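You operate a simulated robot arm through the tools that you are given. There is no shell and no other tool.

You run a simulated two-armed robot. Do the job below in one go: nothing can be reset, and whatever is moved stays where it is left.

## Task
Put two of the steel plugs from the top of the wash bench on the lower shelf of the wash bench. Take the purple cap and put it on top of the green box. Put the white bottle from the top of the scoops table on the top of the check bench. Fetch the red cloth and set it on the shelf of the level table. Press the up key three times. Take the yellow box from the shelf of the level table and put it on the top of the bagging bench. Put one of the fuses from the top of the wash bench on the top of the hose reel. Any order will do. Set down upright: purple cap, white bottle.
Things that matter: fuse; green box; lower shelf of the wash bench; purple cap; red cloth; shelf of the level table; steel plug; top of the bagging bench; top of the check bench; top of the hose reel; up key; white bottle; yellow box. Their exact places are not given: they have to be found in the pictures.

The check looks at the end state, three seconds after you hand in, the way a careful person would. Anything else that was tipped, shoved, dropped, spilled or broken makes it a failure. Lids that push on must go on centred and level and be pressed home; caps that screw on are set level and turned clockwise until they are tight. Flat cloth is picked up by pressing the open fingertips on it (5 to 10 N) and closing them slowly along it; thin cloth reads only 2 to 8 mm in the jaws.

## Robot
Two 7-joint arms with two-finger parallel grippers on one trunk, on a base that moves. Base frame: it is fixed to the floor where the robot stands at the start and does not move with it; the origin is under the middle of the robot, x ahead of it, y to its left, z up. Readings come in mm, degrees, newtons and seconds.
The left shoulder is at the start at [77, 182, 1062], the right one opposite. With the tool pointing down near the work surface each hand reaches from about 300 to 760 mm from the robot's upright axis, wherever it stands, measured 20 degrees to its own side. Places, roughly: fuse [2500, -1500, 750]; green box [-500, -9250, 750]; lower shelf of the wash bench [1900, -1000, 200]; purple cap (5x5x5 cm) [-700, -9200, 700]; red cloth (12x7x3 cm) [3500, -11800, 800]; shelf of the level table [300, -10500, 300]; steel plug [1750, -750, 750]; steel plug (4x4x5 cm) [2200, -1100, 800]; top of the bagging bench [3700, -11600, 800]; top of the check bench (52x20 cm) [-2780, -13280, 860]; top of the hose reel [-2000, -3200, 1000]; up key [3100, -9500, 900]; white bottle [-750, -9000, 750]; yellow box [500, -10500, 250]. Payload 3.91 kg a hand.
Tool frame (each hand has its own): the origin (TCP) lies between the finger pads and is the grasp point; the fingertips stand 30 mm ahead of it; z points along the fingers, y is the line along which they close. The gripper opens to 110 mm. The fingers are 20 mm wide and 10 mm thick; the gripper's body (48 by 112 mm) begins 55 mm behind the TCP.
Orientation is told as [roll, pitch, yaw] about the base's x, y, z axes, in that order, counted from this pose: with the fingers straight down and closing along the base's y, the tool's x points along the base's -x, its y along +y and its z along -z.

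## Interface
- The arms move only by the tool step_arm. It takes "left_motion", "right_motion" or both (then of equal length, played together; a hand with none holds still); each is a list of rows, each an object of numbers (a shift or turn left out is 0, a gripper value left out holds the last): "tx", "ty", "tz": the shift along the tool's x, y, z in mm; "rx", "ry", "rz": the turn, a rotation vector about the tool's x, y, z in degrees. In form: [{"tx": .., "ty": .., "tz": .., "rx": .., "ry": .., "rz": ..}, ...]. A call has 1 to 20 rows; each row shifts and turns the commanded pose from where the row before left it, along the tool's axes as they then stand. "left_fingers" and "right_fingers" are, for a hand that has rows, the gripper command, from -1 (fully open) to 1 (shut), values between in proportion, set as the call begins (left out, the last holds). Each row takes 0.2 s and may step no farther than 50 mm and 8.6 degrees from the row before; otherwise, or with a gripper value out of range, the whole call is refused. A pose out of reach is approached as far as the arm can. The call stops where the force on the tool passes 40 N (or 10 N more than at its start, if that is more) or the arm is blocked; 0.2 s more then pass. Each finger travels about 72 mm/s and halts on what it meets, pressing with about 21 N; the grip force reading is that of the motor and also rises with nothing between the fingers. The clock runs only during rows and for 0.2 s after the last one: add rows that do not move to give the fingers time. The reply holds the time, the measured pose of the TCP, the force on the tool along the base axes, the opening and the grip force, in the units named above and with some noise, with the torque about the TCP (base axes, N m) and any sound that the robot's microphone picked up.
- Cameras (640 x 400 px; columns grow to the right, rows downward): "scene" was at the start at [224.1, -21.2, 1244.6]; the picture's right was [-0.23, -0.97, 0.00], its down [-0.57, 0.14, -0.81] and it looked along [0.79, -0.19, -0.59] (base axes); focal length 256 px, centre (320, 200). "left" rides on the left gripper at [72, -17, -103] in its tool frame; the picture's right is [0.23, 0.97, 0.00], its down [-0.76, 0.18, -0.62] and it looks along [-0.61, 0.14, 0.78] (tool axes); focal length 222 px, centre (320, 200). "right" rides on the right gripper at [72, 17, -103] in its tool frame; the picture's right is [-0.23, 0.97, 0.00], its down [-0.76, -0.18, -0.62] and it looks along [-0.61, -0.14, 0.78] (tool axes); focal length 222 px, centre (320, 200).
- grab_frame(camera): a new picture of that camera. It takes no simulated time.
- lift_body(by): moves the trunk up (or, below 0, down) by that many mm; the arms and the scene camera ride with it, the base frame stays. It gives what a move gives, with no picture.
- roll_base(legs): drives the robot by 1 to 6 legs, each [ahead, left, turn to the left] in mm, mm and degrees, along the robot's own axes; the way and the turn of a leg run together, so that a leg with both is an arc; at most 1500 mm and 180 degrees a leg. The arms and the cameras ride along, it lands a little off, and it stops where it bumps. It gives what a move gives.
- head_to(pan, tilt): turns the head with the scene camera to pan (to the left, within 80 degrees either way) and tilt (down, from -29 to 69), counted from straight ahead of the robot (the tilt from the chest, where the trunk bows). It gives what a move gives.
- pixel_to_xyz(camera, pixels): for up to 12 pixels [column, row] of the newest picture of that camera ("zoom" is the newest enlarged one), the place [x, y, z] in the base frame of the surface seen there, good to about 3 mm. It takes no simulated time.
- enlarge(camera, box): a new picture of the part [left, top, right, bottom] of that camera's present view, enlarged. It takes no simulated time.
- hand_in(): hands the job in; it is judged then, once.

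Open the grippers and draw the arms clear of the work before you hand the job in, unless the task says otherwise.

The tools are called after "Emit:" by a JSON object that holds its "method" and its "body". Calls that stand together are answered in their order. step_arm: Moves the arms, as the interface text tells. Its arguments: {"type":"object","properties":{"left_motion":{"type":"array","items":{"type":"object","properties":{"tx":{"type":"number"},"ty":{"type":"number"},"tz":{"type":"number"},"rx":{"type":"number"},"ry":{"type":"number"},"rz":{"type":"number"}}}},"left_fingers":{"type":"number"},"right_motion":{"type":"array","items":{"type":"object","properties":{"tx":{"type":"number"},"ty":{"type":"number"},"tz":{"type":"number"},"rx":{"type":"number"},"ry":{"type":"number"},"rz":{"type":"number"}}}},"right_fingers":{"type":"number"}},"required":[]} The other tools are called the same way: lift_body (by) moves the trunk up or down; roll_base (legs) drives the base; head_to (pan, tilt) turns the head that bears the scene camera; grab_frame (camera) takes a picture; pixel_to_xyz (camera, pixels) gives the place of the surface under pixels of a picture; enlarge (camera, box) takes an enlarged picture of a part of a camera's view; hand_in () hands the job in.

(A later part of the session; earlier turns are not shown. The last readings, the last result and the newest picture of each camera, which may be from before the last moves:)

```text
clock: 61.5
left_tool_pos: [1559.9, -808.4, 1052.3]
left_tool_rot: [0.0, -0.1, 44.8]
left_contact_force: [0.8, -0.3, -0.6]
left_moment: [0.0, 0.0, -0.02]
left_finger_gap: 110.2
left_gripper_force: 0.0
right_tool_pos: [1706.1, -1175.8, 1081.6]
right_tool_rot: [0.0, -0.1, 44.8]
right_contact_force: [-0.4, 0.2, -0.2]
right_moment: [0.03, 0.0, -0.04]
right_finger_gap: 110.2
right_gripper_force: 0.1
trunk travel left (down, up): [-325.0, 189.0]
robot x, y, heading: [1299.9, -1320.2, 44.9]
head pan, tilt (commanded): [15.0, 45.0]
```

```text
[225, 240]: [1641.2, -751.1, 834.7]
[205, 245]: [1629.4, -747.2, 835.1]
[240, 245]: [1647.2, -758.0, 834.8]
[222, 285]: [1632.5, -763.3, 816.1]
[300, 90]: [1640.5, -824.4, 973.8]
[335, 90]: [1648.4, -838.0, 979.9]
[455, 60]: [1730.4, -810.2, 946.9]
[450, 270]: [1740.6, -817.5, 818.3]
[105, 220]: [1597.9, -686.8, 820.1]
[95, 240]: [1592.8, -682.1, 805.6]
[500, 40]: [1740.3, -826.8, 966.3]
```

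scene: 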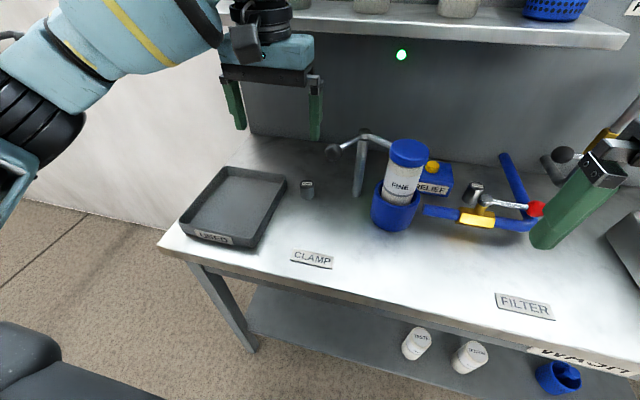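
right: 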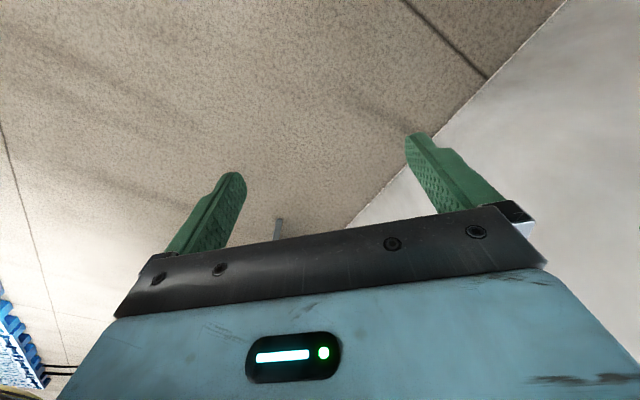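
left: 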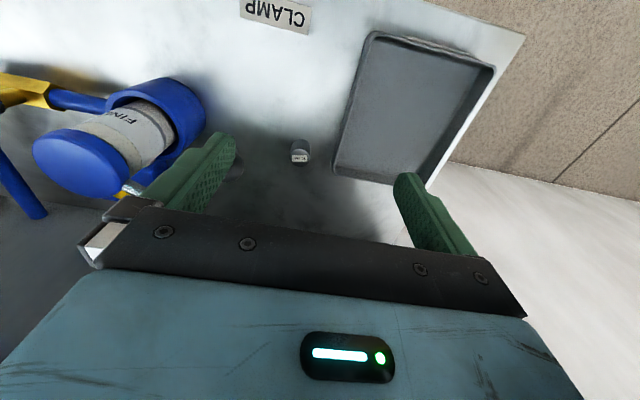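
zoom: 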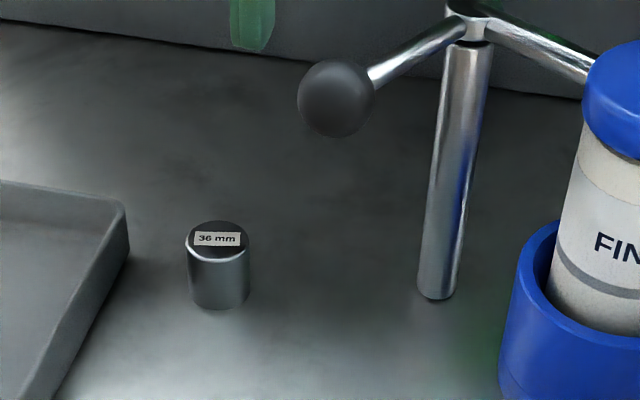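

The plug's centre is about (1639,-748) with top at z 835; the clamp ball is at (1648,-835,975). I half-close the left fingers and turn the left hand clockwise 45 degrees so that it will come in along +x.

Emit:
{"method": "step_arm", "body": {"left_motion": [{"rz": 7.5}, {"rz": 7.5}, {"rz": 7.5}, {"rz": 7.5}, {"rz": 7.4}, {"rz": 7.4}, {"ry": -5}], "left_fingers": -0.2}}

Emit:
{"method": "pixel_to_xyz", "body": {"camera": "scene", "pixels": [[288, 180], [260, 248], [280, 200], [270, 225], [225, 167], [182, 225]]}}

```text
clock: 63.0
left_tool_pos: [1560.5, -810.1, 1052.1]
left_tool_rot: [0.1, -5.1, 0.0]
left_contact_force: [0.2, 0.5, 0.0]
left_moment: [-0.04, 0.0, -0.01]
left_finger_gap: 66.1
left_gripper_force: 0.1
right_tool_pos: [1706.2, -1175.0, 1080.4]
right_tool_rot: [0.0, 0.0, 44.7]
right_contact_force: [-0.3, -0.4, -0.1]
right_moment: [0.03, 0.0, 0.01]
right_finger_gap: 109.9
right_gripper_force: 0.1
trunk travel left (down, up): [-325.0, 189.0]
robot x, y, heading: [1297.3, -1315.3, 44.7]
head pan, tilt (commanded): [15.0, 45.0]
```

```text
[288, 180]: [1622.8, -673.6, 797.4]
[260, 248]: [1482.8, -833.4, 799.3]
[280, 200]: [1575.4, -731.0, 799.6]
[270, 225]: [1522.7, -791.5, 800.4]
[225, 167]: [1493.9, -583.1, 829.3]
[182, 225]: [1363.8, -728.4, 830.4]
```

The turn works as planned (rot [0,-5,0]) and the tray rim is at z≈830. I tilt to 35 degrees and shift over toward the plug's line.

Emit:
{"method": "step_arm", "body": {"left_motion": [{"ry": -7.5}, {"ry": -7.5}, {"ry": -7.5}, {"ry": -7.5}, {"ty": 31}, {"ty": 30.6}, {"tz": 45, "tx": 15}, {"tz": 45, "tx": 40}, {"tx": 12}]}}

Emit:
{"method": "grab_frame", "body": {"camera": "left"}}

Emit:
{"method": "grab_frame", "body": {"camera": "scene"}}

```text
refused: row 8 steps farther than a row can; nothing moved
```

```text
taken
```

left: 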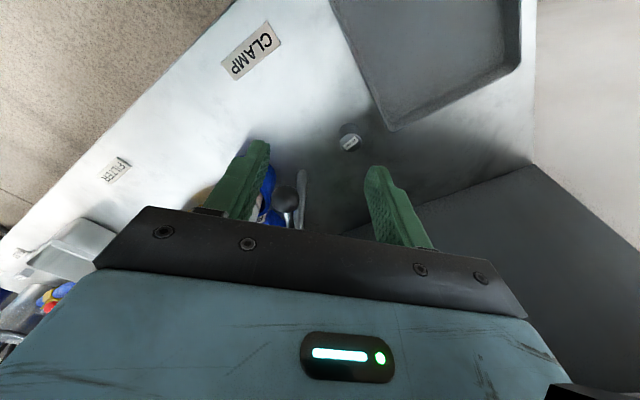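

```text
taken
```

scene: 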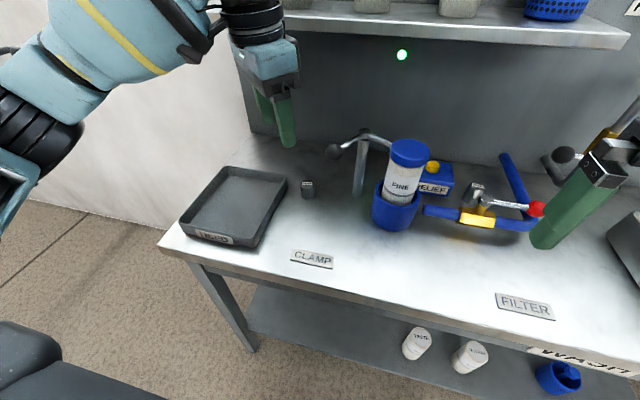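

One row was longer than 50 mm; I split it and repeat the tilt and shift.

Emit:
{"method": "step_arm", "body": {"left_motion": [{"ry": -7.5}, {"ry": -7.5}, {"ry": -7.5}, {"ry": -7.5}, {"ty": 31}, {"ty": 30.6}, {"tz": 30, "tx": 22}, {"tz": 30, "tx": 22}, {"tz": 30, "tx": 23}]}}

Emit:
{"method": "grab_frame", "body": {"camera": "left"}}

Emit:
{"method": "grab_frame", "body": {"camera": "scene"}}

```text
clock: 65.0
left_tool_pos: [1556.1, -746.8, 936.9]
left_tool_rot: [0.0, -35.2, -0.1]
left_contact_force: [0.0, -0.3, -0.6]
left_moment: [-0.01, 0.01, -0.02]
left_finger_gap: 65.9
left_gripper_force: 0.0
right_tool_pos: [1706.4, -1175.2, 1080.1]
right_tool_rot: [0.0, -0.1, 44.8]
right_contact_force: [0.1, -0.1, 0.4]
right_moment: [0.0, -0.01, 0.0]
right_finger_gap: 109.9
right_gripper_force: 0.1
trunk travel left (down, up): [-325.0, 189.0]
robot x, y, heading: [1304.1, -1322.2, 44.7]
head pan, tilt (commanded): [15.0, 45.0]
```

```text
taken
```

left: 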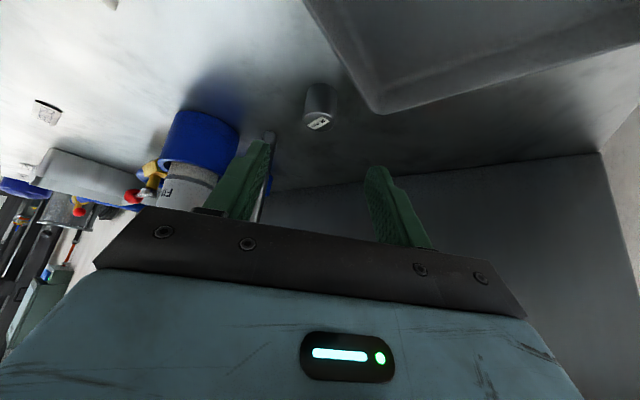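

```text
taken
```

scene: 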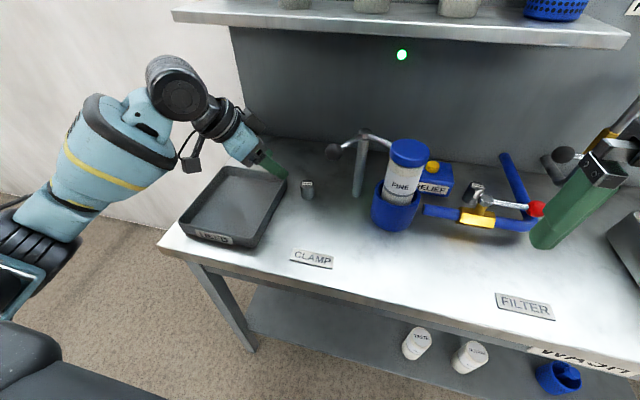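

The left camera sees the plug at (318,108), between the fingers' lines. I measure its top from this camera too.

Emit:
{"method": "pixel_to_xyz", "body": {"camera": "left", "pixels": [[319, 124], [310, 105], [325, 105], [318, 90], [306, 124], [333, 122], [380, 112], [420, 100]]}}

```text
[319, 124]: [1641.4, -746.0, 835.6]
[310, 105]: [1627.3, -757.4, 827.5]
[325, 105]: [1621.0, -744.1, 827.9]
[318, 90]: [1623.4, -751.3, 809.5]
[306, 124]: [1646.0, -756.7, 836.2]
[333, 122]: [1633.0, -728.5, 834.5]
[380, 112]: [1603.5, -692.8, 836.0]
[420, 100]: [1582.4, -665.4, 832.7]
```

The plug's centre comes out at (1639.5,-745.5). I advance along the tool axis 127 mm to bring the pads around it.

Emit:
{"method": "step_arm", "body": {"left_motion": [{"tz": 30, "tx": -0.7, "ty": 1.3}, {"tz": 30, "tx": -1}, {"tz": 30, "tx": -1}, {"tz": 20}, {"tz": 10}, {"tz": 7}]}}

Emit:
{"method": "grab_frame", "body": {"camera": "left"}}

Emit:
{"method": "grab_frame", "body": {"camera": "scene"}}

```text
clock: 66.5
left_tool_pos: [1632.3, -745.8, 838.8]
left_tool_rot: [0.1, -35.0, 0.0]
left_contact_force: [0.9, -0.5, -0.1]
left_moment: [-0.02, 0.01, -0.01]
left_finger_gap: 65.9
left_gripper_force: 0.1
right_tool_pos: [1706.3, -1175.9, 1080.9]
right_tool_rot: [0.0, 0.0, 44.8]
right_contact_force: [0.3, 0.6, -0.3]
right_moment: [0.01, 0.01, -0.02]
right_finger_gap: 110.0
right_gripper_force: 0.1
trunk travel left (down, up): [-325.0, 189.0]
robot x, y, heading: [1298.7, -1314.0, 44.8]
head pan, tilt (commanded): [15.0, 45.0]
```

```text
taken
```

left: 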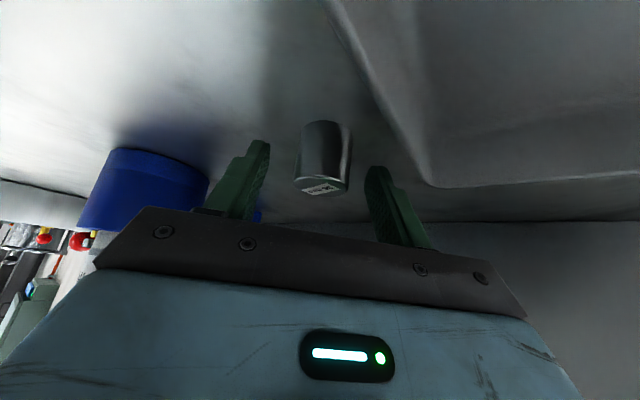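

```text
taken
```

scene: 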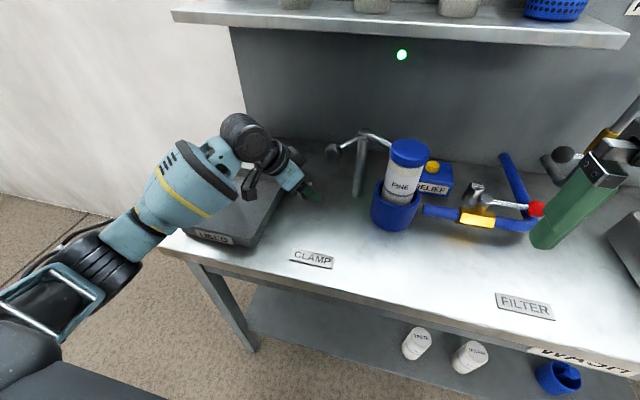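

The pads straddle the plug but the TCP is 4 mm high; I lower slightly and close the left fingers on it.

Emit:
{"method": "step_arm", "body": {"left_motion": [{"tz": 3.3, "tx": 2.3}, {}]}}

Emit:
{"method": "step_arm", "body": {"left_motion": [{}, {}, {}, {}], "left_fingers": 1}}

```text
clock: 67.0
left_tool_pos: [1631.4, -746.8, 834.3]
left_tool_rot: [0.1, -35.0, 0.0]
left_contact_force: [0.4, 0.1, 0.3]
left_moment: [0.0, -0.03, -0.03]
left_finger_gap: 66.2
left_gripper_force: 0.1
right_tool_pos: [1706.7, -1176.3, 1080.1]
right_tool_rot: [-0.1, 0.0, 44.7]
right_contact_force: [0.2, -0.3, 0.0]
right_moment: [0.02, 0.01, 0.0]
right_finger_gap: 109.8
right_gripper_force: 0.0
trunk travel left (down, up): [-325.0, 189.0]
robot x, y, heading: [1298.3, -1319.1, 44.6]
head pan, tilt (commanded): [15.0, 45.0]
```

```text
clock: 68.0
left_tool_pos: [1632.1, -746.2, 834.3]
left_tool_rot: [0.0, -35.0, 0.1]
left_contact_force: [-0.1, -0.5, -0.1]
left_moment: [0.04, 0.03, -0.01]
left_finger_gap: 33.1
left_gripper_force: 20.6
right_tool_pos: [1706.6, -1176.1, 1080.6]
right_tool_rot: [0.1, 0.0, 44.7]
right_contact_force: [0.5, 0.5, 0.8]
right_moment: [0.02, 0.01, 0.0]
right_finger_gap: 110.0
right_gripper_force: 0.1
trunk travel left (down, up): [-325.0, 189.0]
robot x, y, heading: [1299.4, -1318.2, 44.8]
head pan, tilt (commanded): [15.0, 45.0]
```

The grip holds at 33 mm with 20.6 N. I lift the plug straight back along the tool axis.

Emit:
{"method": "step_arm", "body": {"left_motion": [{"tz": -10, "tx": -7}, {"tz": -30, "tx": -10}, {"tz": -40}, {"tz": -40}, {"tz": -40}]}}

Emit:
{"method": "grab_frame", "body": {"camera": "left"}}

```text
clock: 69.2
left_tool_pos: [1553.6, -747.3, 974.4]
left_tool_rot: [0.0, -34.9, 0.0]
left_contact_force: [-0.2, 0.8, -2.9]
left_moment: [0.0, -0.01, -0.02]
left_finger_gap: 33.5
left_gripper_force: 20.7
right_tool_pos: [1705.6, -1175.8, 1081.5]
right_tool_rot: [-0.1, 0.0, 44.8]
right_contact_force: [0.5, 0.2, 0.4]
right_moment: [-0.02, 0.02, -0.03]
right_finger_gap: 109.8
right_gripper_force: 0.0
trunk travel left (down, up): [-325.0, 189.0]
robot x, y, heading: [1301.1, -1319.3, 44.8]
head pan, tilt (commanded): [15.0, 45.0]
```

```text
taken
```

left: 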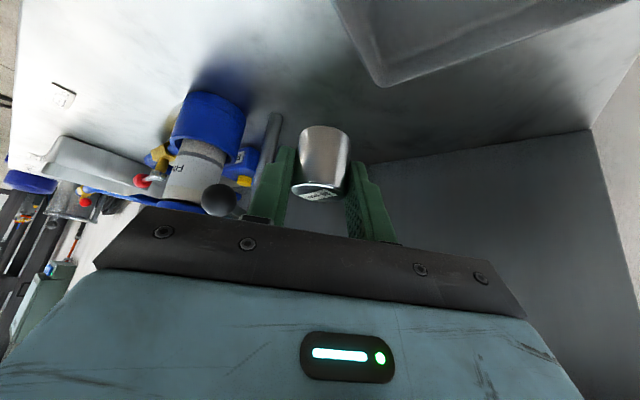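

The plug is held upright between the pads. I back the base away from the bench and lower the trunk fully.

Emit:
{"method": "roll_base", "body": {"legs": [[-350, 0, 0]]}}

Emit:
{"method": "step_arm", "body": {"left_motion": [{"rx": -4.3, "rz": -6.14}, {"rx": -4.3, "rz": -6.14}, {"rx": -4.3, "rz": -6.14}, {"rx": -4.3, "rz": -6.14}, {"rx": -4.3, "rz": -6.14}, {"rx": -4.3, "rz": -6.14}]}}

Emit:
{"method": "lift_body", "body": {"by": -322}}

Emit:
{"method": "grab_frame", "body": {"camera": "scene"}}

```text
clock: 71.5
left_tool_pos: [1307.9, -992.1, 974.6]
left_tool_rot: [0.0, -35.1, 0.0]
left_contact_force: [-0.1, -0.6, -2.3]
left_moment: [0.0, 0.0, -0.01]
left_finger_gap: 33.3
left_gripper_force: 21.0
right_tool_pos: [1460.8, -1419.7, 1080.8]
right_tool_rot: [0.0, 0.1, 44.7]
right_contact_force: [0.0, -0.6, -0.3]
right_moment: [0.01, -0.01, 0.02]
right_finger_gap: 109.9
right_gripper_force: 0.1
trunk travel left (down, up): [-325.0, 189.0]
robot x, y, heading: [1057.7, -1561.0, 44.8]
head pan, tilt (commanded): [15.0, 45.0]
```

```text
clock: 72.9
left_tool_pos: [1308.0, -992.5, 974.1]
left_tool_rot: [0.0, -34.9, 45.1]
left_contact_force: [0.7, -0.4, -2.3]
left_moment: [0.03, 0.0, 0.01]
left_finger_gap: 33.4
left_gripper_force: 20.7
right_tool_pos: [1460.9, -1419.9, 1080.1]
right_tool_rot: [0.0, 0.0, 44.8]
right_contact_force: [0.5, 0.1, 0.7]
right_moment: [-0.02, -0.01, -0.01]
right_finger_gap: 110.0
right_gripper_force: 0.1
trunk travel left (down, up): [-325.0, 189.0]
robot x, y, heading: [1055.4, -1563.1, 44.6]
head pan, tilt (commanded): [15.0, 45.0]
```

```text
clock: 76.1
left_tool_pos: [1308.1, -991.2, 652.4]
left_tool_rot: [0.0, -35.1, 44.9]
left_contact_force: [-0.2, -0.1, -1.8]
left_moment: [0.03, 0.02, 0.01]
left_finger_gap: 33.4
left_gripper_force: 20.7
right_tool_pos: [1461.0, -1419.2, 759.8]
right_tool_rot: [0.0, -0.1, 44.8]
right_contact_force: [0.1, -1.0, -0.1]
right_moment: [0.02, -0.01, -0.03]
right_finger_gap: 110.1
right_gripper_force: 0.0
trunk travel left (down, up): [-3.0, 511.0]
robot x, y, heading: [1051.5, -1567.9, 44.8]
head pan, tilt (commanded): [15.0, 45.0]
```

```text
taken
```

scene: 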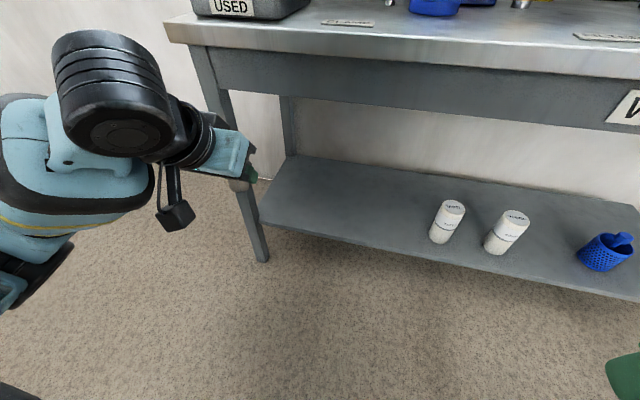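

Now the shelf with two bottles and a cup is visible below. I lower the left hand straight down to just above shelf height while still outside the bench.

Emit:
{"method": "step_arm", "body": {"left_motion": [{"tz": 36.3, "tx": 25.5}, {"tz": 36.3, "tx": 25.5}, {"tz": 36.3, "tx": 25.5}, {"tz": 36.3, "tx": 25.5}, {"tz": 36.3, "tx": 25.5}, {"tz": 36.3, "tx": 25.5}, {"tz": 36.3, "tx": 25.5}, {"tz": 36.3, "tx": 25.5}, {}]}}

Emit:
{"method": "grab_frame", "body": {"camera": "scene"}}

Emit:
{"method": "grab_frame", "body": {"camera": "left"}}

```text
clock: 78.1
left_tool_pos: [1307.1, -990.8, 297.3]
left_tool_rot: [0.1, -35.0, 45.0]
left_contact_force: [0.2, -0.8, -2.9]
left_moment: [-0.04, 0.01, -0.02]
left_finger_gap: 33.2
left_gripper_force: 20.6
right_tool_pos: [1460.8, -1419.9, 758.0]
right_tool_rot: [-0.1, 0.0, 44.7]
right_contact_force: [-0.5, 0.4, 0.1]
right_moment: [-0.01, -0.02, 0.04]
right_finger_gap: 110.1
right_gripper_force: 0.1
trunk travel left (down, up): [-3.0, 511.0]
robot x, y, heading: [1053.3, -1557.8, 44.8]
head pan, tilt (commanded): [15.0, 45.0]
```

```text
taken
```

scene: 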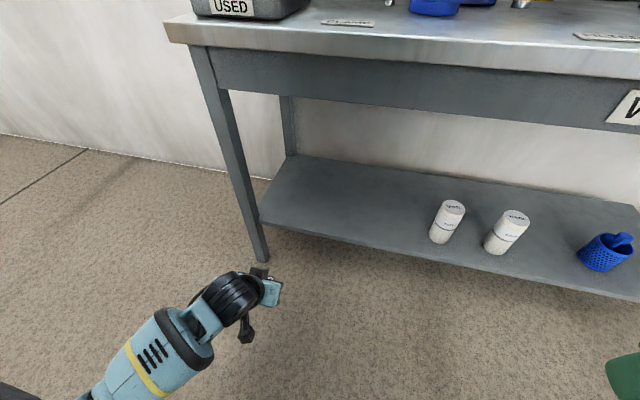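

```text
taken
```

left: 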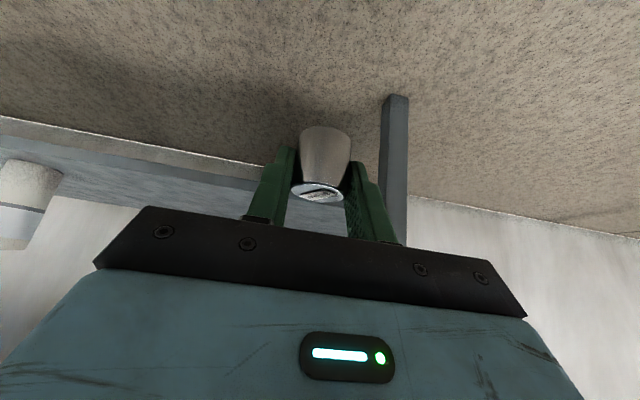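

The hand is at the right height just outside the bench; the leg is close on its left. I drive 100 mm right and then 300 mm forward so the plug comes over the shelf.

Emit:
{"method": "roll_base", "body": {"legs": [[0, -100, 0], [300, 0, 0]]}}

Emit:
{"method": "grab_frame", "body": {"camera": "scene"}}

Emit:
{"method": "grab_frame", "body": {"camera": "left"}}

```text
clock: 81.3
left_tool_pos: [1590.8, -852.4, 299.5]
left_tool_rot: [0.0, -35.0, 45.1]
left_contact_force: [-0.1, -0.5, -2.4]
left_moment: [0.0, 0.02, 0.01]
left_finger_gap: 33.4
left_gripper_force: 21.0
right_tool_pos: [1745.2, -1279.6, 759.2]
right_tool_rot: [0.0, -0.2, 44.7]
right_contact_force: [0.8, -0.3, 0.4]
right_moment: [0.01, 0.01, -0.01]
right_finger_gap: 110.1
right_gripper_force: 0.1
trunk travel left (down, up): [-3.0, 511.0]
robot x, y, heading: [1340.4, -1425.0, 44.9]
head pan, tilt (commanded): [15.0, 45.0]
```

```text
taken
```

scene: 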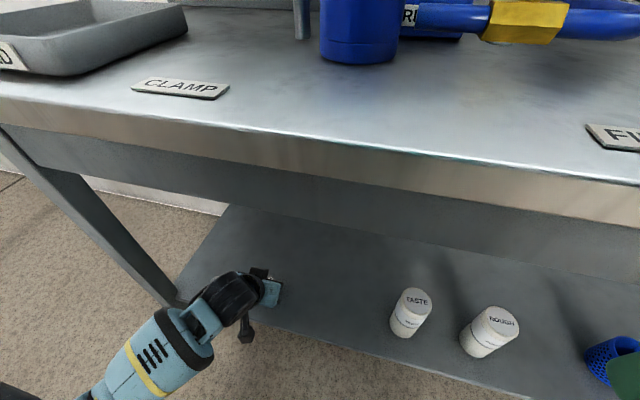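

```text
taken
```

left: 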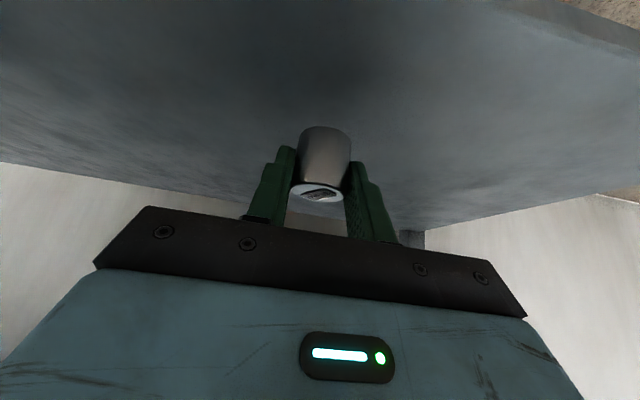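

The plug is about 27 mm above the shelf, 70 mm in from its front edge. I lower it gently until it touches.

Emit:
{"method": "step_arm", "body": {"left_motion": [{"tz": 8.2, "tx": 5.74}, {"tz": 8.2, "tx": 5.74}, {"tz": 3.3, "tx": 2.3}, {"tz": 0.8, "tx": 0.6}, {}]}}

```text
clock: 82.5
left_tool_pos: [1591.7, -851.8, 274.1]
left_tool_rot: [-0.1, -35.2, 45.1]
left_contact_force: [-1.2, -2.1, 5.4]
left_moment: [-0.12, 0.13, -0.01]
left_finger_gap: 33.3
left_gripper_force: 20.8
right_tool_pos: [1745.1, -1278.8, 758.8]
right_tool_rot: [0.0, 0.0, 44.8]
right_contact_force: [0.0, -0.2, 0.5]
right_moment: [-0.01, 0.0, 0.0]
right_finger_gap: 110.1
right_gripper_force: 0.0
trunk travel left (down, up): [-3.0, 511.0]
robot x, y, heading: [1342.2, -1424.2, 45.1]
head pan, tilt (commanded): [15.0, 45.0]
```

The vertical force rose to +5.4 N, so the plug stands on the shelf. I open the fingers and draw back along the tool.

Emit:
{"method": "step_arm", "body": {"left_motion": [{}, {}, {}], "left_fingers": -0.3}}

Emit:
{"method": "step_arm", "body": {"left_motion": [{"tz": -20}, {"tz": -40}, {"tz": -40}]}}

Emit:
{"method": "grab_frame", "body": {"camera": "left"}}

```text
clock: 83.3
left_tool_pos: [1591.1, -853.6, 274.8]
left_tool_rot: [0.0, -35.1, 45.1]
left_contact_force: [0.0, -0.8, 0.8]
left_moment: [-0.01, -0.03, 0.01]
left_finger_gap: 71.6
left_gripper_force: 0.1
right_tool_pos: [1745.0, -1279.8, 758.1]
right_tool_rot: [0.0, -0.1, 44.9]
right_contact_force: [1.5, 0.0, 0.6]
right_moment: [-0.01, -0.01, -0.04]
right_finger_gap: 110.2
right_gripper_force: 0.1
trunk travel left (down, up): [-3.0, 511.0]
robot x, y, heading: [1340.1, -1420.7, 44.9]
head pan, tilt (commanded): [15.0, 45.0]
```

```text
clock: 84.1
left_tool_pos: [1551.5, -894.5, 356.0]
left_tool_rot: [-0.2, -35.0, 45.2]
left_contact_force: [0.1, -0.3, -0.2]
left_moment: [0.0, 0.01, 0.02]
left_finger_gap: 71.6
left_gripper_force: 0.0
right_tool_pos: [1745.9, -1280.0, 759.3]
right_tool_rot: [0.0, -0.1, 44.8]
right_contact_force: [-0.1, 0.4, 0.5]
right_moment: [-0.03, -0.02, 0.02]
right_finger_gap: 109.7
right_gripper_force: 0.0
trunk travel left (down, up): [-3.0, 511.0]
robot x, y, heading: [1339.4, -1419.3, 44.8]
head pan, tilt (commanded): [15.0, 45.0]
```

```text
taken
```

left: 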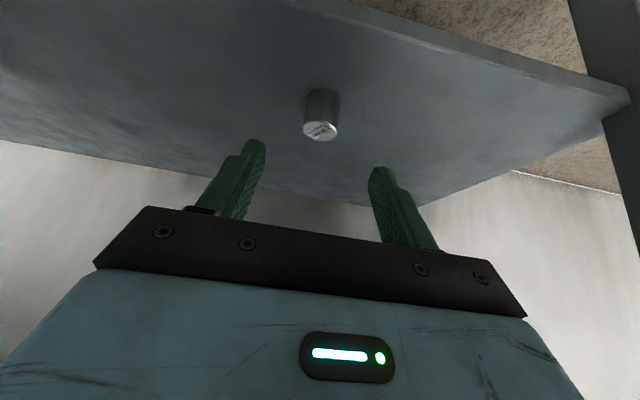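

The plug stands upright on the lower shelf. I back the base off, raise the left hand and the trunk, and go to look closely at the hex plug by the sink.

Emit:
{"method": "roll_base", "body": {"legs": [[-330, 0, 0]]}}

Emit:
{"method": "step_arm", "body": {"left_motion": [{"tz": -36.3, "tx": -25.5}, {"tz": -36.3, "tx": -25.5}, {"tz": -36.3, "tx": -25.5}, {"tz": -36.3, "tx": -25.5}, {"tz": -36.3, "tx": -25.5}, {"tz": -36.3, "tx": -25.5}, {"tz": -36.3, "tx": -25.5}, {}]}}

Emit:
{"method": "lift_body", "body": {"by": 322}}

Emit:
{"method": "roll_base", "body": {"legs": [[0, -480, 0], [200, 0, 0]]}}

Emit:
{"method": "head_to", "body": {"pan": 0, "tilt": 35}}

Emit:
{"method": "grab_frame", "body": {"camera": "scene"}}

```text
clock: 86.3
left_tool_pos: [1316.1, -1130.3, 354.7]
left_tool_rot: [0.1, -35.0, 45.0]
left_contact_force: [0.5, 0.3, 0.6]
left_moment: [0.0, 0.01, 0.0]
left_finger_gap: 71.5
left_gripper_force: 0.2
right_tool_pos: [1508.9, -1515.8, 757.9]
right_tool_rot: [0.0, 0.0, 44.7]
right_contact_force: [-0.6, 0.6, -0.5]
right_moment: [0.02, -0.01, 0.0]
right_finger_gap: 110.2
right_gripper_force: 0.0
trunk travel left (down, up): [-3.0, 511.0]
robot x, y, heading: [1101.0, -1660.4, 44.7]
head pan, tilt (commanded): [15.0, 45.0]
```

```text
clock: 88.1
left_tool_pos: [1317.5, -1129.6, 664.6]
left_tool_rot: [0.0, -34.9, 45.1]
left_contact_force: [0.6, 0.0, 0.3]
left_moment: [0.0, -0.01, -0.01]
left_finger_gap: 71.3
left_gripper_force: 0.1
right_tool_pos: [1509.5, -1516.0, 758.8]
right_tool_rot: [0.0, 0.0, 44.8]
right_contact_force: [-0.2, -0.8, -0.6]
right_moment: [0.02, -0.02, 0.02]
right_finger_gap: 110.2
right_gripper_force: 0.0
trunk travel left (down, up): [-3.0, 511.0]
robot x, y, heading: [1101.6, -1659.6, 44.8]
head pan, tilt (commanded): [15.0, 45.0]
```

```text
clock: 91.3
left_tool_pos: [1316.2, -1130.0, 986.6]
left_tool_rot: [0.0, -34.8, 45.1]
left_contact_force: [-0.2, -0.4, -0.2]
left_moment: [0.01, 0.03, -0.02]
left_finger_gap: 71.4
left_gripper_force: 0.0
right_tool_pos: [1508.4, -1514.8, 1079.6]
right_tool_rot: [0.1, 0.0, 44.8]
right_contact_force: [-0.6, 0.6, 0.4]
right_moment: [0.03, 0.0, 0.01]
right_finger_gap: 109.9
right_gripper_force: 0.1
trunk travel left (down, up): [-325.0, 189.0]
robot x, y, heading: [1102.7, -1665.0, 45.0]
head pan, tilt (commanded): [15.0, 45.0]
```

```text
clock: 97.2
left_tool_pos: [1797.8, -1329.0, 986.6]
left_tool_rot: [0.0, -35.1, 45.1]
left_contact_force: [0.1, 0.8, 0.6]
left_moment: [0.01, 0.03, 0.0]
left_finger_gap: 71.7
left_gripper_force: 0.1
right_tool_pos: [1990.9, -1714.8, 1080.8]
right_tool_rot: [0.1, 0.0, 45.0]
right_contact_force: [0.2, 0.5, 0.2]
right_moment: [0.01, 0.02, -0.02]
right_finger_gap: 109.9
right_gripper_force: 0.1
trunk travel left (down, up): [-325.0, 189.0]
robot x, y, heading: [1586.3, -1859.6, 44.9]
head pan, tilt (commanded): [15.0, 45.0]
```

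```text
clock: 98.0
left_tool_pos: [1797.2, -1328.4, 988.2]
left_tool_rot: [0.0, -35.1, 45.2]
left_contact_force: [-0.3, 0.1, 0.2]
left_moment: [-0.02, 0.0, 0.0]
left_finger_gap: 71.5
left_gripper_force: 0.2
right_tool_pos: [1991.7, -1715.8, 1080.8]
right_tool_rot: [0.0, -0.1, 44.9]
right_contact_force: [-0.6, 0.0, -0.5]
right_moment: [0.0, 0.0, -0.02]
right_finger_gap: 109.9
right_gripper_force: 0.1
trunk travel left (down, up): [-325.0, 189.0]
robot x, y, heading: [1581.3, -1859.2, 45.3]
head pan, tilt (commanded): [0.0, 35.0]
```

```text
taken
```

scene: 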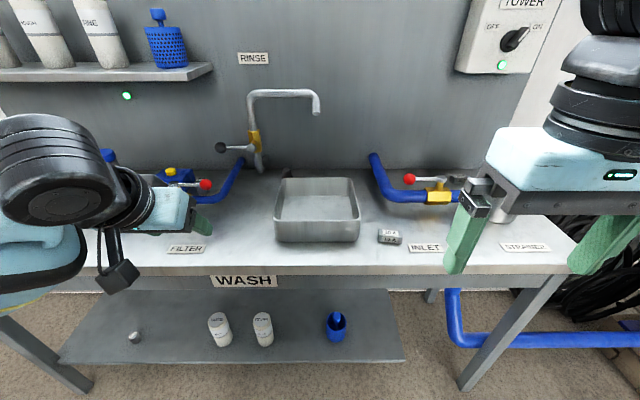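

The faucet and sink are right ahead; the hex plug is around (285,172) behind the sink. I enlarge and measure the faucet's spout and the sink's rim.

Emit:
{"method": "enlarge", "body": {"camera": "scene", "box": [200, 80, 380, 200]}}

Emit:
{"method": "pixel_to_xyz", "body": {"camera": "scene", "pixels": [[317, 110], [310, 95], [285, 93], [252, 100], [250, 125], [258, 160], [222, 147], [240, 149], [281, 179], [353, 179], [275, 218], [359, 215]]}}

```text
3.33 times, centred on (290, 140) of scene
```

zoom: 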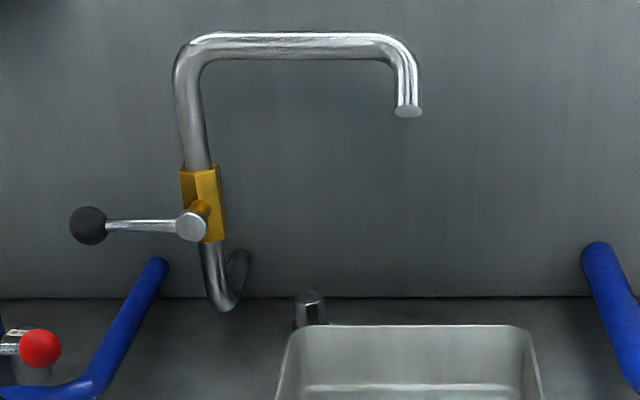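

```text
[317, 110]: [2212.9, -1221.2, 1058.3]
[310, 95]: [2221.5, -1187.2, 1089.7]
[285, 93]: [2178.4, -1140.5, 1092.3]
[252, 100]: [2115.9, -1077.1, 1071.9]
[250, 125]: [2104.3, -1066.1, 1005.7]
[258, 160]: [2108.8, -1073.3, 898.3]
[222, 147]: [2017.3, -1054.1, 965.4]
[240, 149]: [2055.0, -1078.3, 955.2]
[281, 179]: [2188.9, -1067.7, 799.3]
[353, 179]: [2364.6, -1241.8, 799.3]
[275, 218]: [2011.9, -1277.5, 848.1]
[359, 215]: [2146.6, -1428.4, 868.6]
```

I query the sink's back rim and the hex plug in the newest enlarged picture.

Emit:
{"method": "pixel_to_xyz", "body": {"camera": "zoom", "pixels": [[300, 332], [430, 328], [515, 329], [295, 345], [285, 390], [310, 300], [312, 315], [225, 303], [242, 262], [210, 250], [600, 260], [160, 270]]}}

Emit:
{"method": "grab_frame", "body": {"camera": "left"}}

```text
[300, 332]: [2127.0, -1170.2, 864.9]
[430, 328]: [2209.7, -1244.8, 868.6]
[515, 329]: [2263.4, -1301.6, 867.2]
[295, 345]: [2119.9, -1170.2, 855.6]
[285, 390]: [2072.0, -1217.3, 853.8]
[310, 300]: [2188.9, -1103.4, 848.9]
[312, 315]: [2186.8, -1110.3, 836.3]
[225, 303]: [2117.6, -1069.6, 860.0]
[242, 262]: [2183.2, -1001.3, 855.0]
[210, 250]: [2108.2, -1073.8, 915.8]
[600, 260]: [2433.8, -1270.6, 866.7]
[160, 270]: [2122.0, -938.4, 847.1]
```

```text
taken
```

left: 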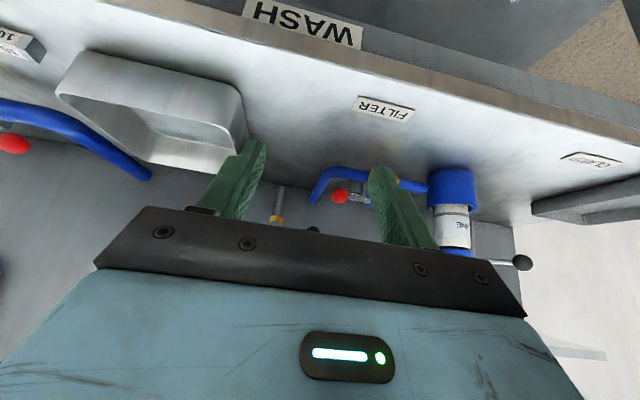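

The faucet's spout and post leave little room at the hex plug, so the 45 mm plug behind the filter valve (same kind as the first) is the safer second one, with the left hand flipped so that its camera is on top. I back off a little, then turn the left hand about its own axis to see whether the flip is possible.

Emit:
{"method": "roll_base", "body": {"legs": [[-250, 0, 0]]}}

Emit:
{"method": "step_arm", "body": {"left_motion": [{"rz": 8.5}, {"rz": 8.5}, {"rz": 8.5}, {"rz": 8.5}, {"rz": 8.5}, {"rz": 8.5}, {"rz": 8.5}, {"rz": 8.5}, {"rz": 8.5}, {"rz": 8.5}]}}

```text
clock: 99.8
left_tool_pos: [1621.4, -1502.2, 987.2]
left_tool_rot: [0.1, -35.0, 45.4]
left_contact_force: [-0.1, 0.2, 1.4]
left_moment: [0.02, 0.0, -0.02]
left_finger_gap: 71.5
left_gripper_force: 0.1
right_tool_pos: [1816.4, -1887.4, 1081.6]
right_tool_rot: [0.1, -0.2, 45.1]
right_contact_force: [-1.3, 0.6, 0.7]
right_moment: [-0.01, -0.03, 0.03]
right_finger_gap: 109.9
right_gripper_force: 0.1
trunk travel left (down, up): [-325.0, 189.0]
robot x, y, heading: [1412.4, -2037.6, 45.5]
head pan, tilt (commanded): [0.0, 35.0]
```

```text
clock: 102.0
left_tool_pos: [1620.2, -1502.4, 987.8]
left_tool_rot: [34.8, -2.8, -40.7]
left_contact_force: [0.0, 0.5, -1.3]
left_moment: [0.01, 0.0, 0.02]
left_finger_gap: 71.6
left_gripper_force: 0.1
right_tool_pos: [1817.1, -1888.2, 1080.3]
right_tool_rot: [-0.1, -0.1, 45.1]
right_contact_force: [0.4, 0.0, -0.5]
right_moment: [-0.01, -0.01, -0.01]
right_finger_gap: 110.0
right_gripper_force: 0.0
trunk travel left (down, up): [-325.0, 189.0]
robot x, y, heading: [1409.0, -2036.5, 45.3]
head pan, tilt (commanded): [0.0, 35.0]
```

85 degrees turned without trouble; I continue the turn to 180.

Emit:
{"method": "step_arm", "body": {"left_motion": [{"rz": 8.5}, {"rz": 8.5}, {"rz": 8.5}, {"rz": 8.5}, {"rz": 8.5}, {"rz": 8.5}, {"rz": 8.5}, {"rz": 8.5}, {"rz": 8.5}, {"rz": 8.5}, {"rz": 8.5}, {"rz": 1.5}]}}

Emit:
{"method": "grab_frame", "body": {"camera": "scene"}}

Emit:
{"method": "grab_frame", "body": {"camera": "left"}}

```text
clock: 104.6
left_tool_pos: [1621.9, -1502.8, 988.1]
left_tool_rot: [-0.1, 34.9, -134.8]
left_contact_force: [-0.7, -0.8, 0.0]
left_moment: [-0.02, 0.02, 0.0]
left_finger_gap: 71.2
left_gripper_force: 0.0
right_tool_pos: [1816.8, -1888.2, 1080.0]
right_tool_rot: [0.0, -0.1, 45.1]
right_contact_force: [-0.2, -0.1, 0.0]
right_moment: [-0.01, 0.03, -0.01]
right_finger_gap: 109.9
right_gripper_force: 0.0
trunk travel left (down, up): [-325.0, 189.0]
robot x, y, heading: [1409.7, -2034.5, 44.9]
head pan, tilt (commanded): [0.0, 35.0]
```

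```text
taken
```

scene: 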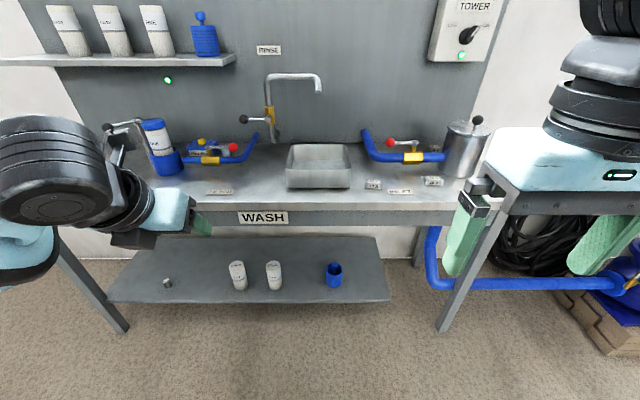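

```text
taken
```

left: 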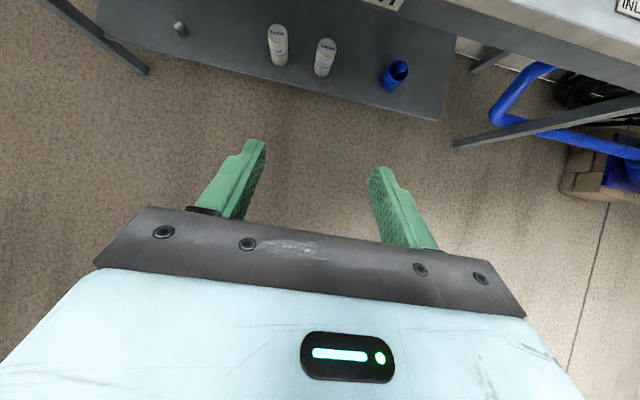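

The flip worked (rot [0,35,-135]). A dark box shows near (133,238) by the hand; I enlarge to understand what sticks out where.

Emit:
{"method": "enlarge", "body": {"camera": "scene", "box": [60, 140, 260, 280]}}

Emit:
{"method": "pixel_to_xyz", "body": {"camera": "zoom", "pixels": [[200, 310], [180, 330], [250, 290], [360, 230], [440, 265], [300, 190], [230, 320]]}}

```text
2.86 times, centred on (160, 210) of scene
```

zoom: 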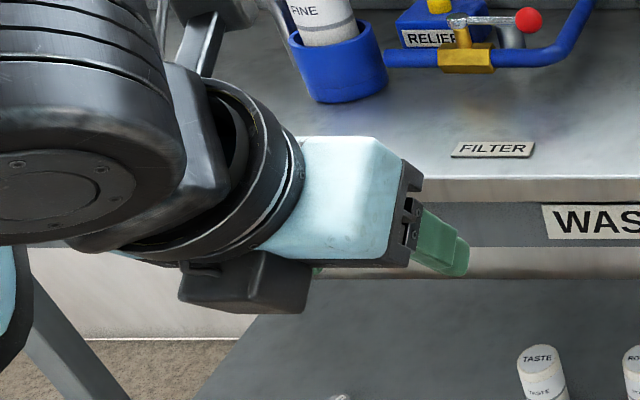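

```text
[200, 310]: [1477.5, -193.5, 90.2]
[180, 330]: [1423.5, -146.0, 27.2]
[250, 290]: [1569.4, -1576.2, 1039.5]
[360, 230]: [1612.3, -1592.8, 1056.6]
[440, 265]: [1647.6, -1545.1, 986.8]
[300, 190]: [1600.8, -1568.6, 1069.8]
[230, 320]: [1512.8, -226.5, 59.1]
```

I measure this box's extents on the hand more precisely.

Emit:
{"method": "pixel_to_xyz", "body": {"camera": "zoom", "pixels": [[190, 275], [185, 295], [215, 302], [260, 307], [300, 308], [308, 290], [295, 265], [260, 260], [225, 275], [200, 60], [175, 30], [210, 20]]}}

```text
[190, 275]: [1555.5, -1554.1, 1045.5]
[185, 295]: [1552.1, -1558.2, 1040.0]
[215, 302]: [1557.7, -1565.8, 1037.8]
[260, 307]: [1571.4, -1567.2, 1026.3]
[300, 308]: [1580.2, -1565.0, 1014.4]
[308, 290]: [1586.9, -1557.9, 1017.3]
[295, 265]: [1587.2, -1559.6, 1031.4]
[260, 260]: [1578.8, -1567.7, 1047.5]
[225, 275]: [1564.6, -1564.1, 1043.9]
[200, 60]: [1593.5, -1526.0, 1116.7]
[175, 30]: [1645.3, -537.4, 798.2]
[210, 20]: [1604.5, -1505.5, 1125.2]
```

The hand carries the camera on one side and a smaller box (to 46 mm off axis) on the other. I drive left to measure the surroundings of the 45 mm plug precisely.

Emit:
{"method": "roll_base", "body": {"legs": [[0, 380, 0], [150, 0, 0]]}}

Emit:
{"method": "lift_body", "body": {"by": 185}}

Emit:
{"method": "head_to", "body": {"pan": 0, "tilt": 38}}

Emit:
{"method": "grab_frame", "body": {"camera": "scene"}}

```text
clock: 109.4
left_tool_pos: [1460.8, -1133.0, 987.2]
left_tool_rot: [0.1, 35.0, -134.5]
left_contact_force: [1.0, -0.1, 0.6]
left_moment: [0.01, 0.01, -0.02]
left_finger_gap: 71.6
left_gripper_force: 0.1
right_tool_pos: [1658.1, -1516.2, 1080.5]
right_tool_rot: [-0.1, 0.0, 45.3]
right_contact_force: [0.2, 0.5, 0.1]
right_moment: [0.04, -0.03, -0.01]
right_finger_gap: 110.3
right_gripper_force: 0.1
trunk travel left (down, up): [-325.0, 189.0]
robot x, y, heading: [1254.7, -1662.5, 45.0]
head pan, tilt (commanded): [0.0, 35.0]
```

```text
clock: 111.5
left_tool_pos: [1460.6, -1130.8, 1171.2]
left_tool_rot: [0.0, 35.0, -134.5]
left_contact_force: [-0.2, 0.4, -0.5]
left_moment: [-0.02, -0.01, -0.01]
left_finger_gap: 71.3
left_gripper_force: 0.0
right_tool_pos: [1659.9, -1516.8, 1265.6]
right_tool_rot: [0.0, 0.1, 45.3]
right_contact_force: [-0.2, 0.4, 0.4]
right_moment: [-0.02, 0.02, 0.0]
right_finger_gap: 110.0
right_gripper_force: 0.2
trunk travel left (down, up): [-510.0, 4.0]
robot x, y, heading: [1252.7, -1660.2, 45.4]
head pan, tilt (commanded): [0.0, 35.0]
```

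```text
clock: 112.1
left_tool_pos: [1461.1, -1132.5, 1172.3]
left_tool_rot: [0.0, 35.0, -134.5]
left_contact_force: [0.5, 0.2, -0.4]
left_moment: [-0.02, 0.01, -0.01]
left_finger_gap: 71.5
left_gripper_force: 0.0
right_tool_pos: [1657.3, -1516.1, 1265.4]
right_tool_rot: [0.0, -0.1, 45.3]
right_contact_force: [-0.2, 0.0, 0.5]
right_moment: [-0.02, 0.01, 0.03]
right_finger_gap: 110.1
right_gripper_force: 0.0
trunk travel left (down, up): [-510.0, 4.0]
robot x, y, heading: [1251.2, -1662.8, 45.0]
head pan, tilt (commanded): [0.0, 38.0]
```

```text
taken
```

scene: 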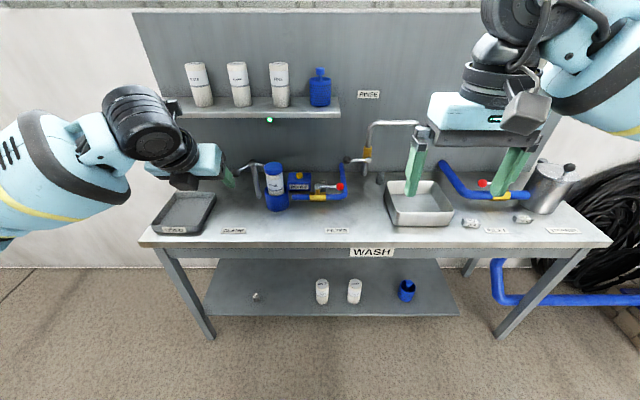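

Emit:
{"method": "enlarge", "body": {"camera": "scene", "box": [255, 145, 375, 220]}}

Emit:
{"method": "pixel_to_xyz", "body": {"camera": "zoom", "pixels": [[342, 195], [360, 195], [325, 195], [385, 215], [452, 218], [325, 215], [305, 170], [245, 145], [310, 290], [400, 275], [500, 110], [450, 270]]}}

```text
5.33 times, centred on (315, 182) of scene
```

zoom: 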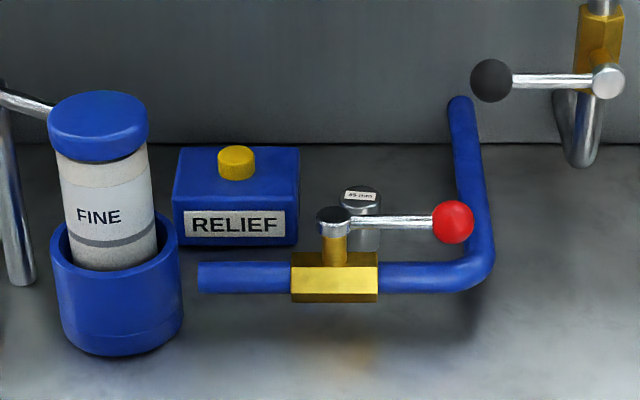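

```text
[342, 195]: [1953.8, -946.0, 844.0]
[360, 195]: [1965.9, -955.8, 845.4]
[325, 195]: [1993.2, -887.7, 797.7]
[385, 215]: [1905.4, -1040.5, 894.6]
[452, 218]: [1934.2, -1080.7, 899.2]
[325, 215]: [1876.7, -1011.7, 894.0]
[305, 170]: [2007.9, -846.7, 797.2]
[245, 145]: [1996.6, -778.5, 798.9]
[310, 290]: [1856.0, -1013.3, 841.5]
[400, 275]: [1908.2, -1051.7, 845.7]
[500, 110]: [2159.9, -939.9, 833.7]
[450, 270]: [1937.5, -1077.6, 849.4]
```

I measure the RELIEF box, its button and the valve stem more exactly.

Emit:
{"method": "pixel_to_xyz", "body": {"camera": "zoom", "pixels": [[235, 225], [205, 170], [237, 155], [292, 175], [290, 235], [180, 200], [295, 200], [275, 160], [100, 110], [340, 205], [345, 230], [372, 240]]}}

Emit:
{"method": "enlarge", "body": {"camera": "scene", "box": [300, 165, 350, 205]}}

```text
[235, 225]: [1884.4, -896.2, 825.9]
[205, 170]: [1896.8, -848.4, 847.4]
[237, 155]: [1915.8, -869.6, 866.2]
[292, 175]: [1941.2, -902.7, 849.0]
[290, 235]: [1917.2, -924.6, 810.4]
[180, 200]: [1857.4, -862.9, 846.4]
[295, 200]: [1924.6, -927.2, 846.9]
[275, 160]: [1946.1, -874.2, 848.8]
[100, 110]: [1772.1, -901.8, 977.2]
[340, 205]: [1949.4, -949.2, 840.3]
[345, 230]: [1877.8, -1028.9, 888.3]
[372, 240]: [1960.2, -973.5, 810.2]
```

```text
10.00 times, centred on (325, 185) of scene
```

zoom: 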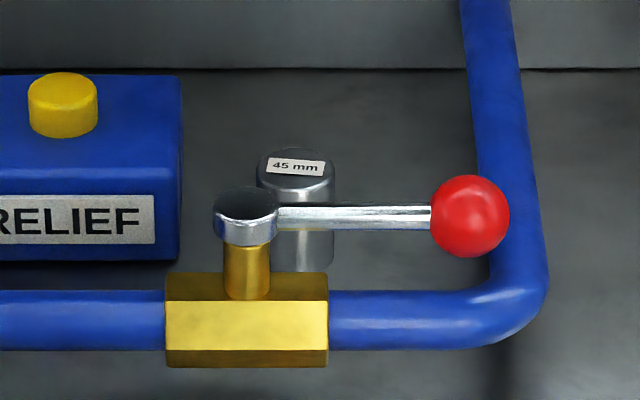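

RELIEF's top is at z 848 and its right edge at v≈2016, the valve stem top at z≈894. I refine the 45 mm plug's centre from the newest enlarged picture.

Emit:
{"method": "pixel_to_xyz", "body": {"camera": "zoom", "pixels": [[297, 167], [262, 172], [332, 172], [297, 188], [297, 152], [310, 240], [248, 200], [248, 190], [470, 190], [350, 215]]}}

```text
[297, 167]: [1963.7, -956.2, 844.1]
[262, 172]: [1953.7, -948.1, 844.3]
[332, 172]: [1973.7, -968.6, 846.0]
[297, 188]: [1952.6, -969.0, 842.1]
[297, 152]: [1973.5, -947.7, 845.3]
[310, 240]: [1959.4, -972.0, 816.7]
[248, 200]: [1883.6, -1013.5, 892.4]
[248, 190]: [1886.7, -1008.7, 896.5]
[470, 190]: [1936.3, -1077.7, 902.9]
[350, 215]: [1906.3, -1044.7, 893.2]
```

The plug's centre is (1963,-958). I set the left hand's heading (to base yaw 8 degrees), tilt 40 degrees and 54 mm opening, and raise it, all here in free space.

Emit:
{"method": "step_arm", "body": {"left_motion": [{"rx": -4.3, "rz": 6.14}, {"rx": -4.3, "rz": 6.14}, {"rx": -4.3, "rz": 6.14}, {"rx": -4.3, "rz": 6.14}, {"rx": -4.3, "rz": 6.14}, {"ry": 5}, {"tx": 30.2, "tz": -36}, {"tx": 30.2, "tz": -36}, {}], "left_fingers": 0.02}}

```text
clock: 114.1
left_tool_pos: [1461.4, -1130.0, 1265.3]
left_tool_rot: [0.1, 40.0, -171.8]
left_contact_force: [0.5, 0.2, 0.0]
left_moment: [0.02, -0.02, 0.02]
left_finger_gap: 54.0
left_gripper_force: 0.1
right_tool_pos: [1656.8, -1515.4, 1266.2]
right_tool_rot: [-0.1, -0.1, 45.3]
right_contact_force: [0.1, -0.2, -0.5]
right_moment: [0.02, -0.03, -0.01]
right_finger_gap: 110.0
right_gripper_force: 0.1
trunk travel left (down, up): [-510.0, 4.0]
robot x, y, heading: [1253.2, -1661.8, 45.3]
head pan, tilt (commanded): [0.0, 38.0]
```

Orientation is right. I lower the trunk and drive 120 right and 270 ahead, bringing the hand onto the plug's approach line.

Emit:
{"method": "lift_body", "body": {"by": -185}}

Emit:
{"method": "roll_base", "body": {"legs": [[0, -120, 0], [270, 0, 0]]}}

Emit:
{"method": "head_to", "body": {"pan": 10, "tilt": 38}}

Emit:
{"method": "grab_frame", "body": {"camera": "scene"}}

Emit:
{"method": "grab_frame", "body": {"camera": "left"}}

```text
clock: 116.1
left_tool_pos: [1460.6, -1132.2, 1081.8]
left_tool_rot: [-0.1, 40.0, -171.9]
left_contact_force: [0.2, -0.1, 0.0]
left_moment: [-0.01, -0.04, 0.0]
left_finger_gap: 54.0
left_gripper_force: 0.1
right_tool_pos: [1657.5, -1516.6, 1081.2]
right_tool_rot: [0.1, -0.1, 45.3]
right_contact_force: [0.0, -1.0, -0.4]
right_moment: [0.02, 0.0, 0.01]
right_finger_gap: 109.7
right_gripper_force: 0.0
trunk travel left (down, up): [-325.0, 189.0]
robot x, y, heading: [1249.2, -1661.2, 45.2]
head pan, tilt (commanded): [0.0, 38.0]
```

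```text
clock: 119.3
left_tool_pos: [1742.0, -1021.9, 1082.0]
left_tool_rot: [0.0, 40.0, -172.4]
left_contact_force: [-0.8, 0.5, -0.6]
left_moment: [0.01, -0.02, -0.01]
left_finger_gap: 53.8
left_gripper_force: 0.0
right_tool_pos: [1936.3, -1408.5, 1081.7]
right_tool_rot: [0.0, 0.0, 45.0]
right_contact_force: [-0.4, -0.8, -0.6]
right_moment: [-0.03, 0.01, 0.02]
right_finger_gap: 110.0
right_gripper_force: 0.1
trunk travel left (down, up): [-325.0, 189.0]
robot x, y, heading: [1528.4, -1554.8, 45.0]
head pan, tilt (commanded): [0.0, 38.0]
```

```text
clock: 120.1
left_tool_pos: [1742.5, -1023.7, 1081.5]
left_tool_rot: [-0.1, 40.0, -172.4]
left_contact_force: [0.6, 0.0, -0.5]
left_moment: [0.01, 0.01, 0.0]
left_finger_gap: 53.8
left_gripper_force: 0.1
right_tool_pos: [1935.9, -1409.3, 1081.0]
right_tool_rot: [0.0, -0.1, 44.9]
right_contact_force: [0.1, -1.1, 0.1]
right_moment: [0.02, 0.01, -0.03]
right_finger_gap: 109.9
right_gripper_force: 0.0
trunk travel left (down, up): [-325.0, 189.0]
robot x, y, heading: [1529.2, -1551.6, 44.8]
head pan, tilt (commanded): [10.0, 38.0]
```

```text
taken
```

scene: 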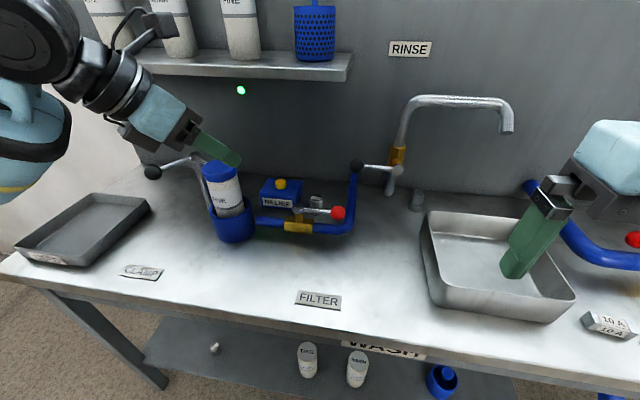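

```text
taken
```

left: 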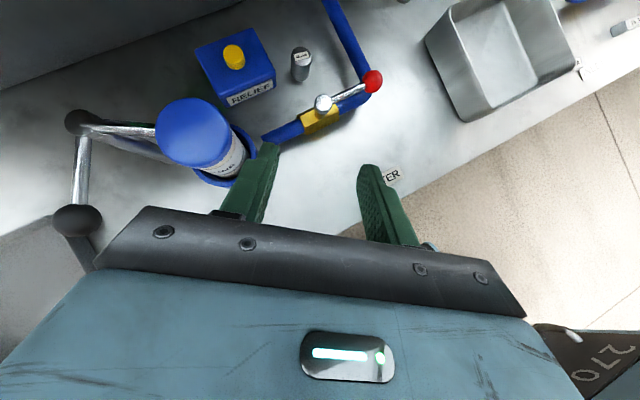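

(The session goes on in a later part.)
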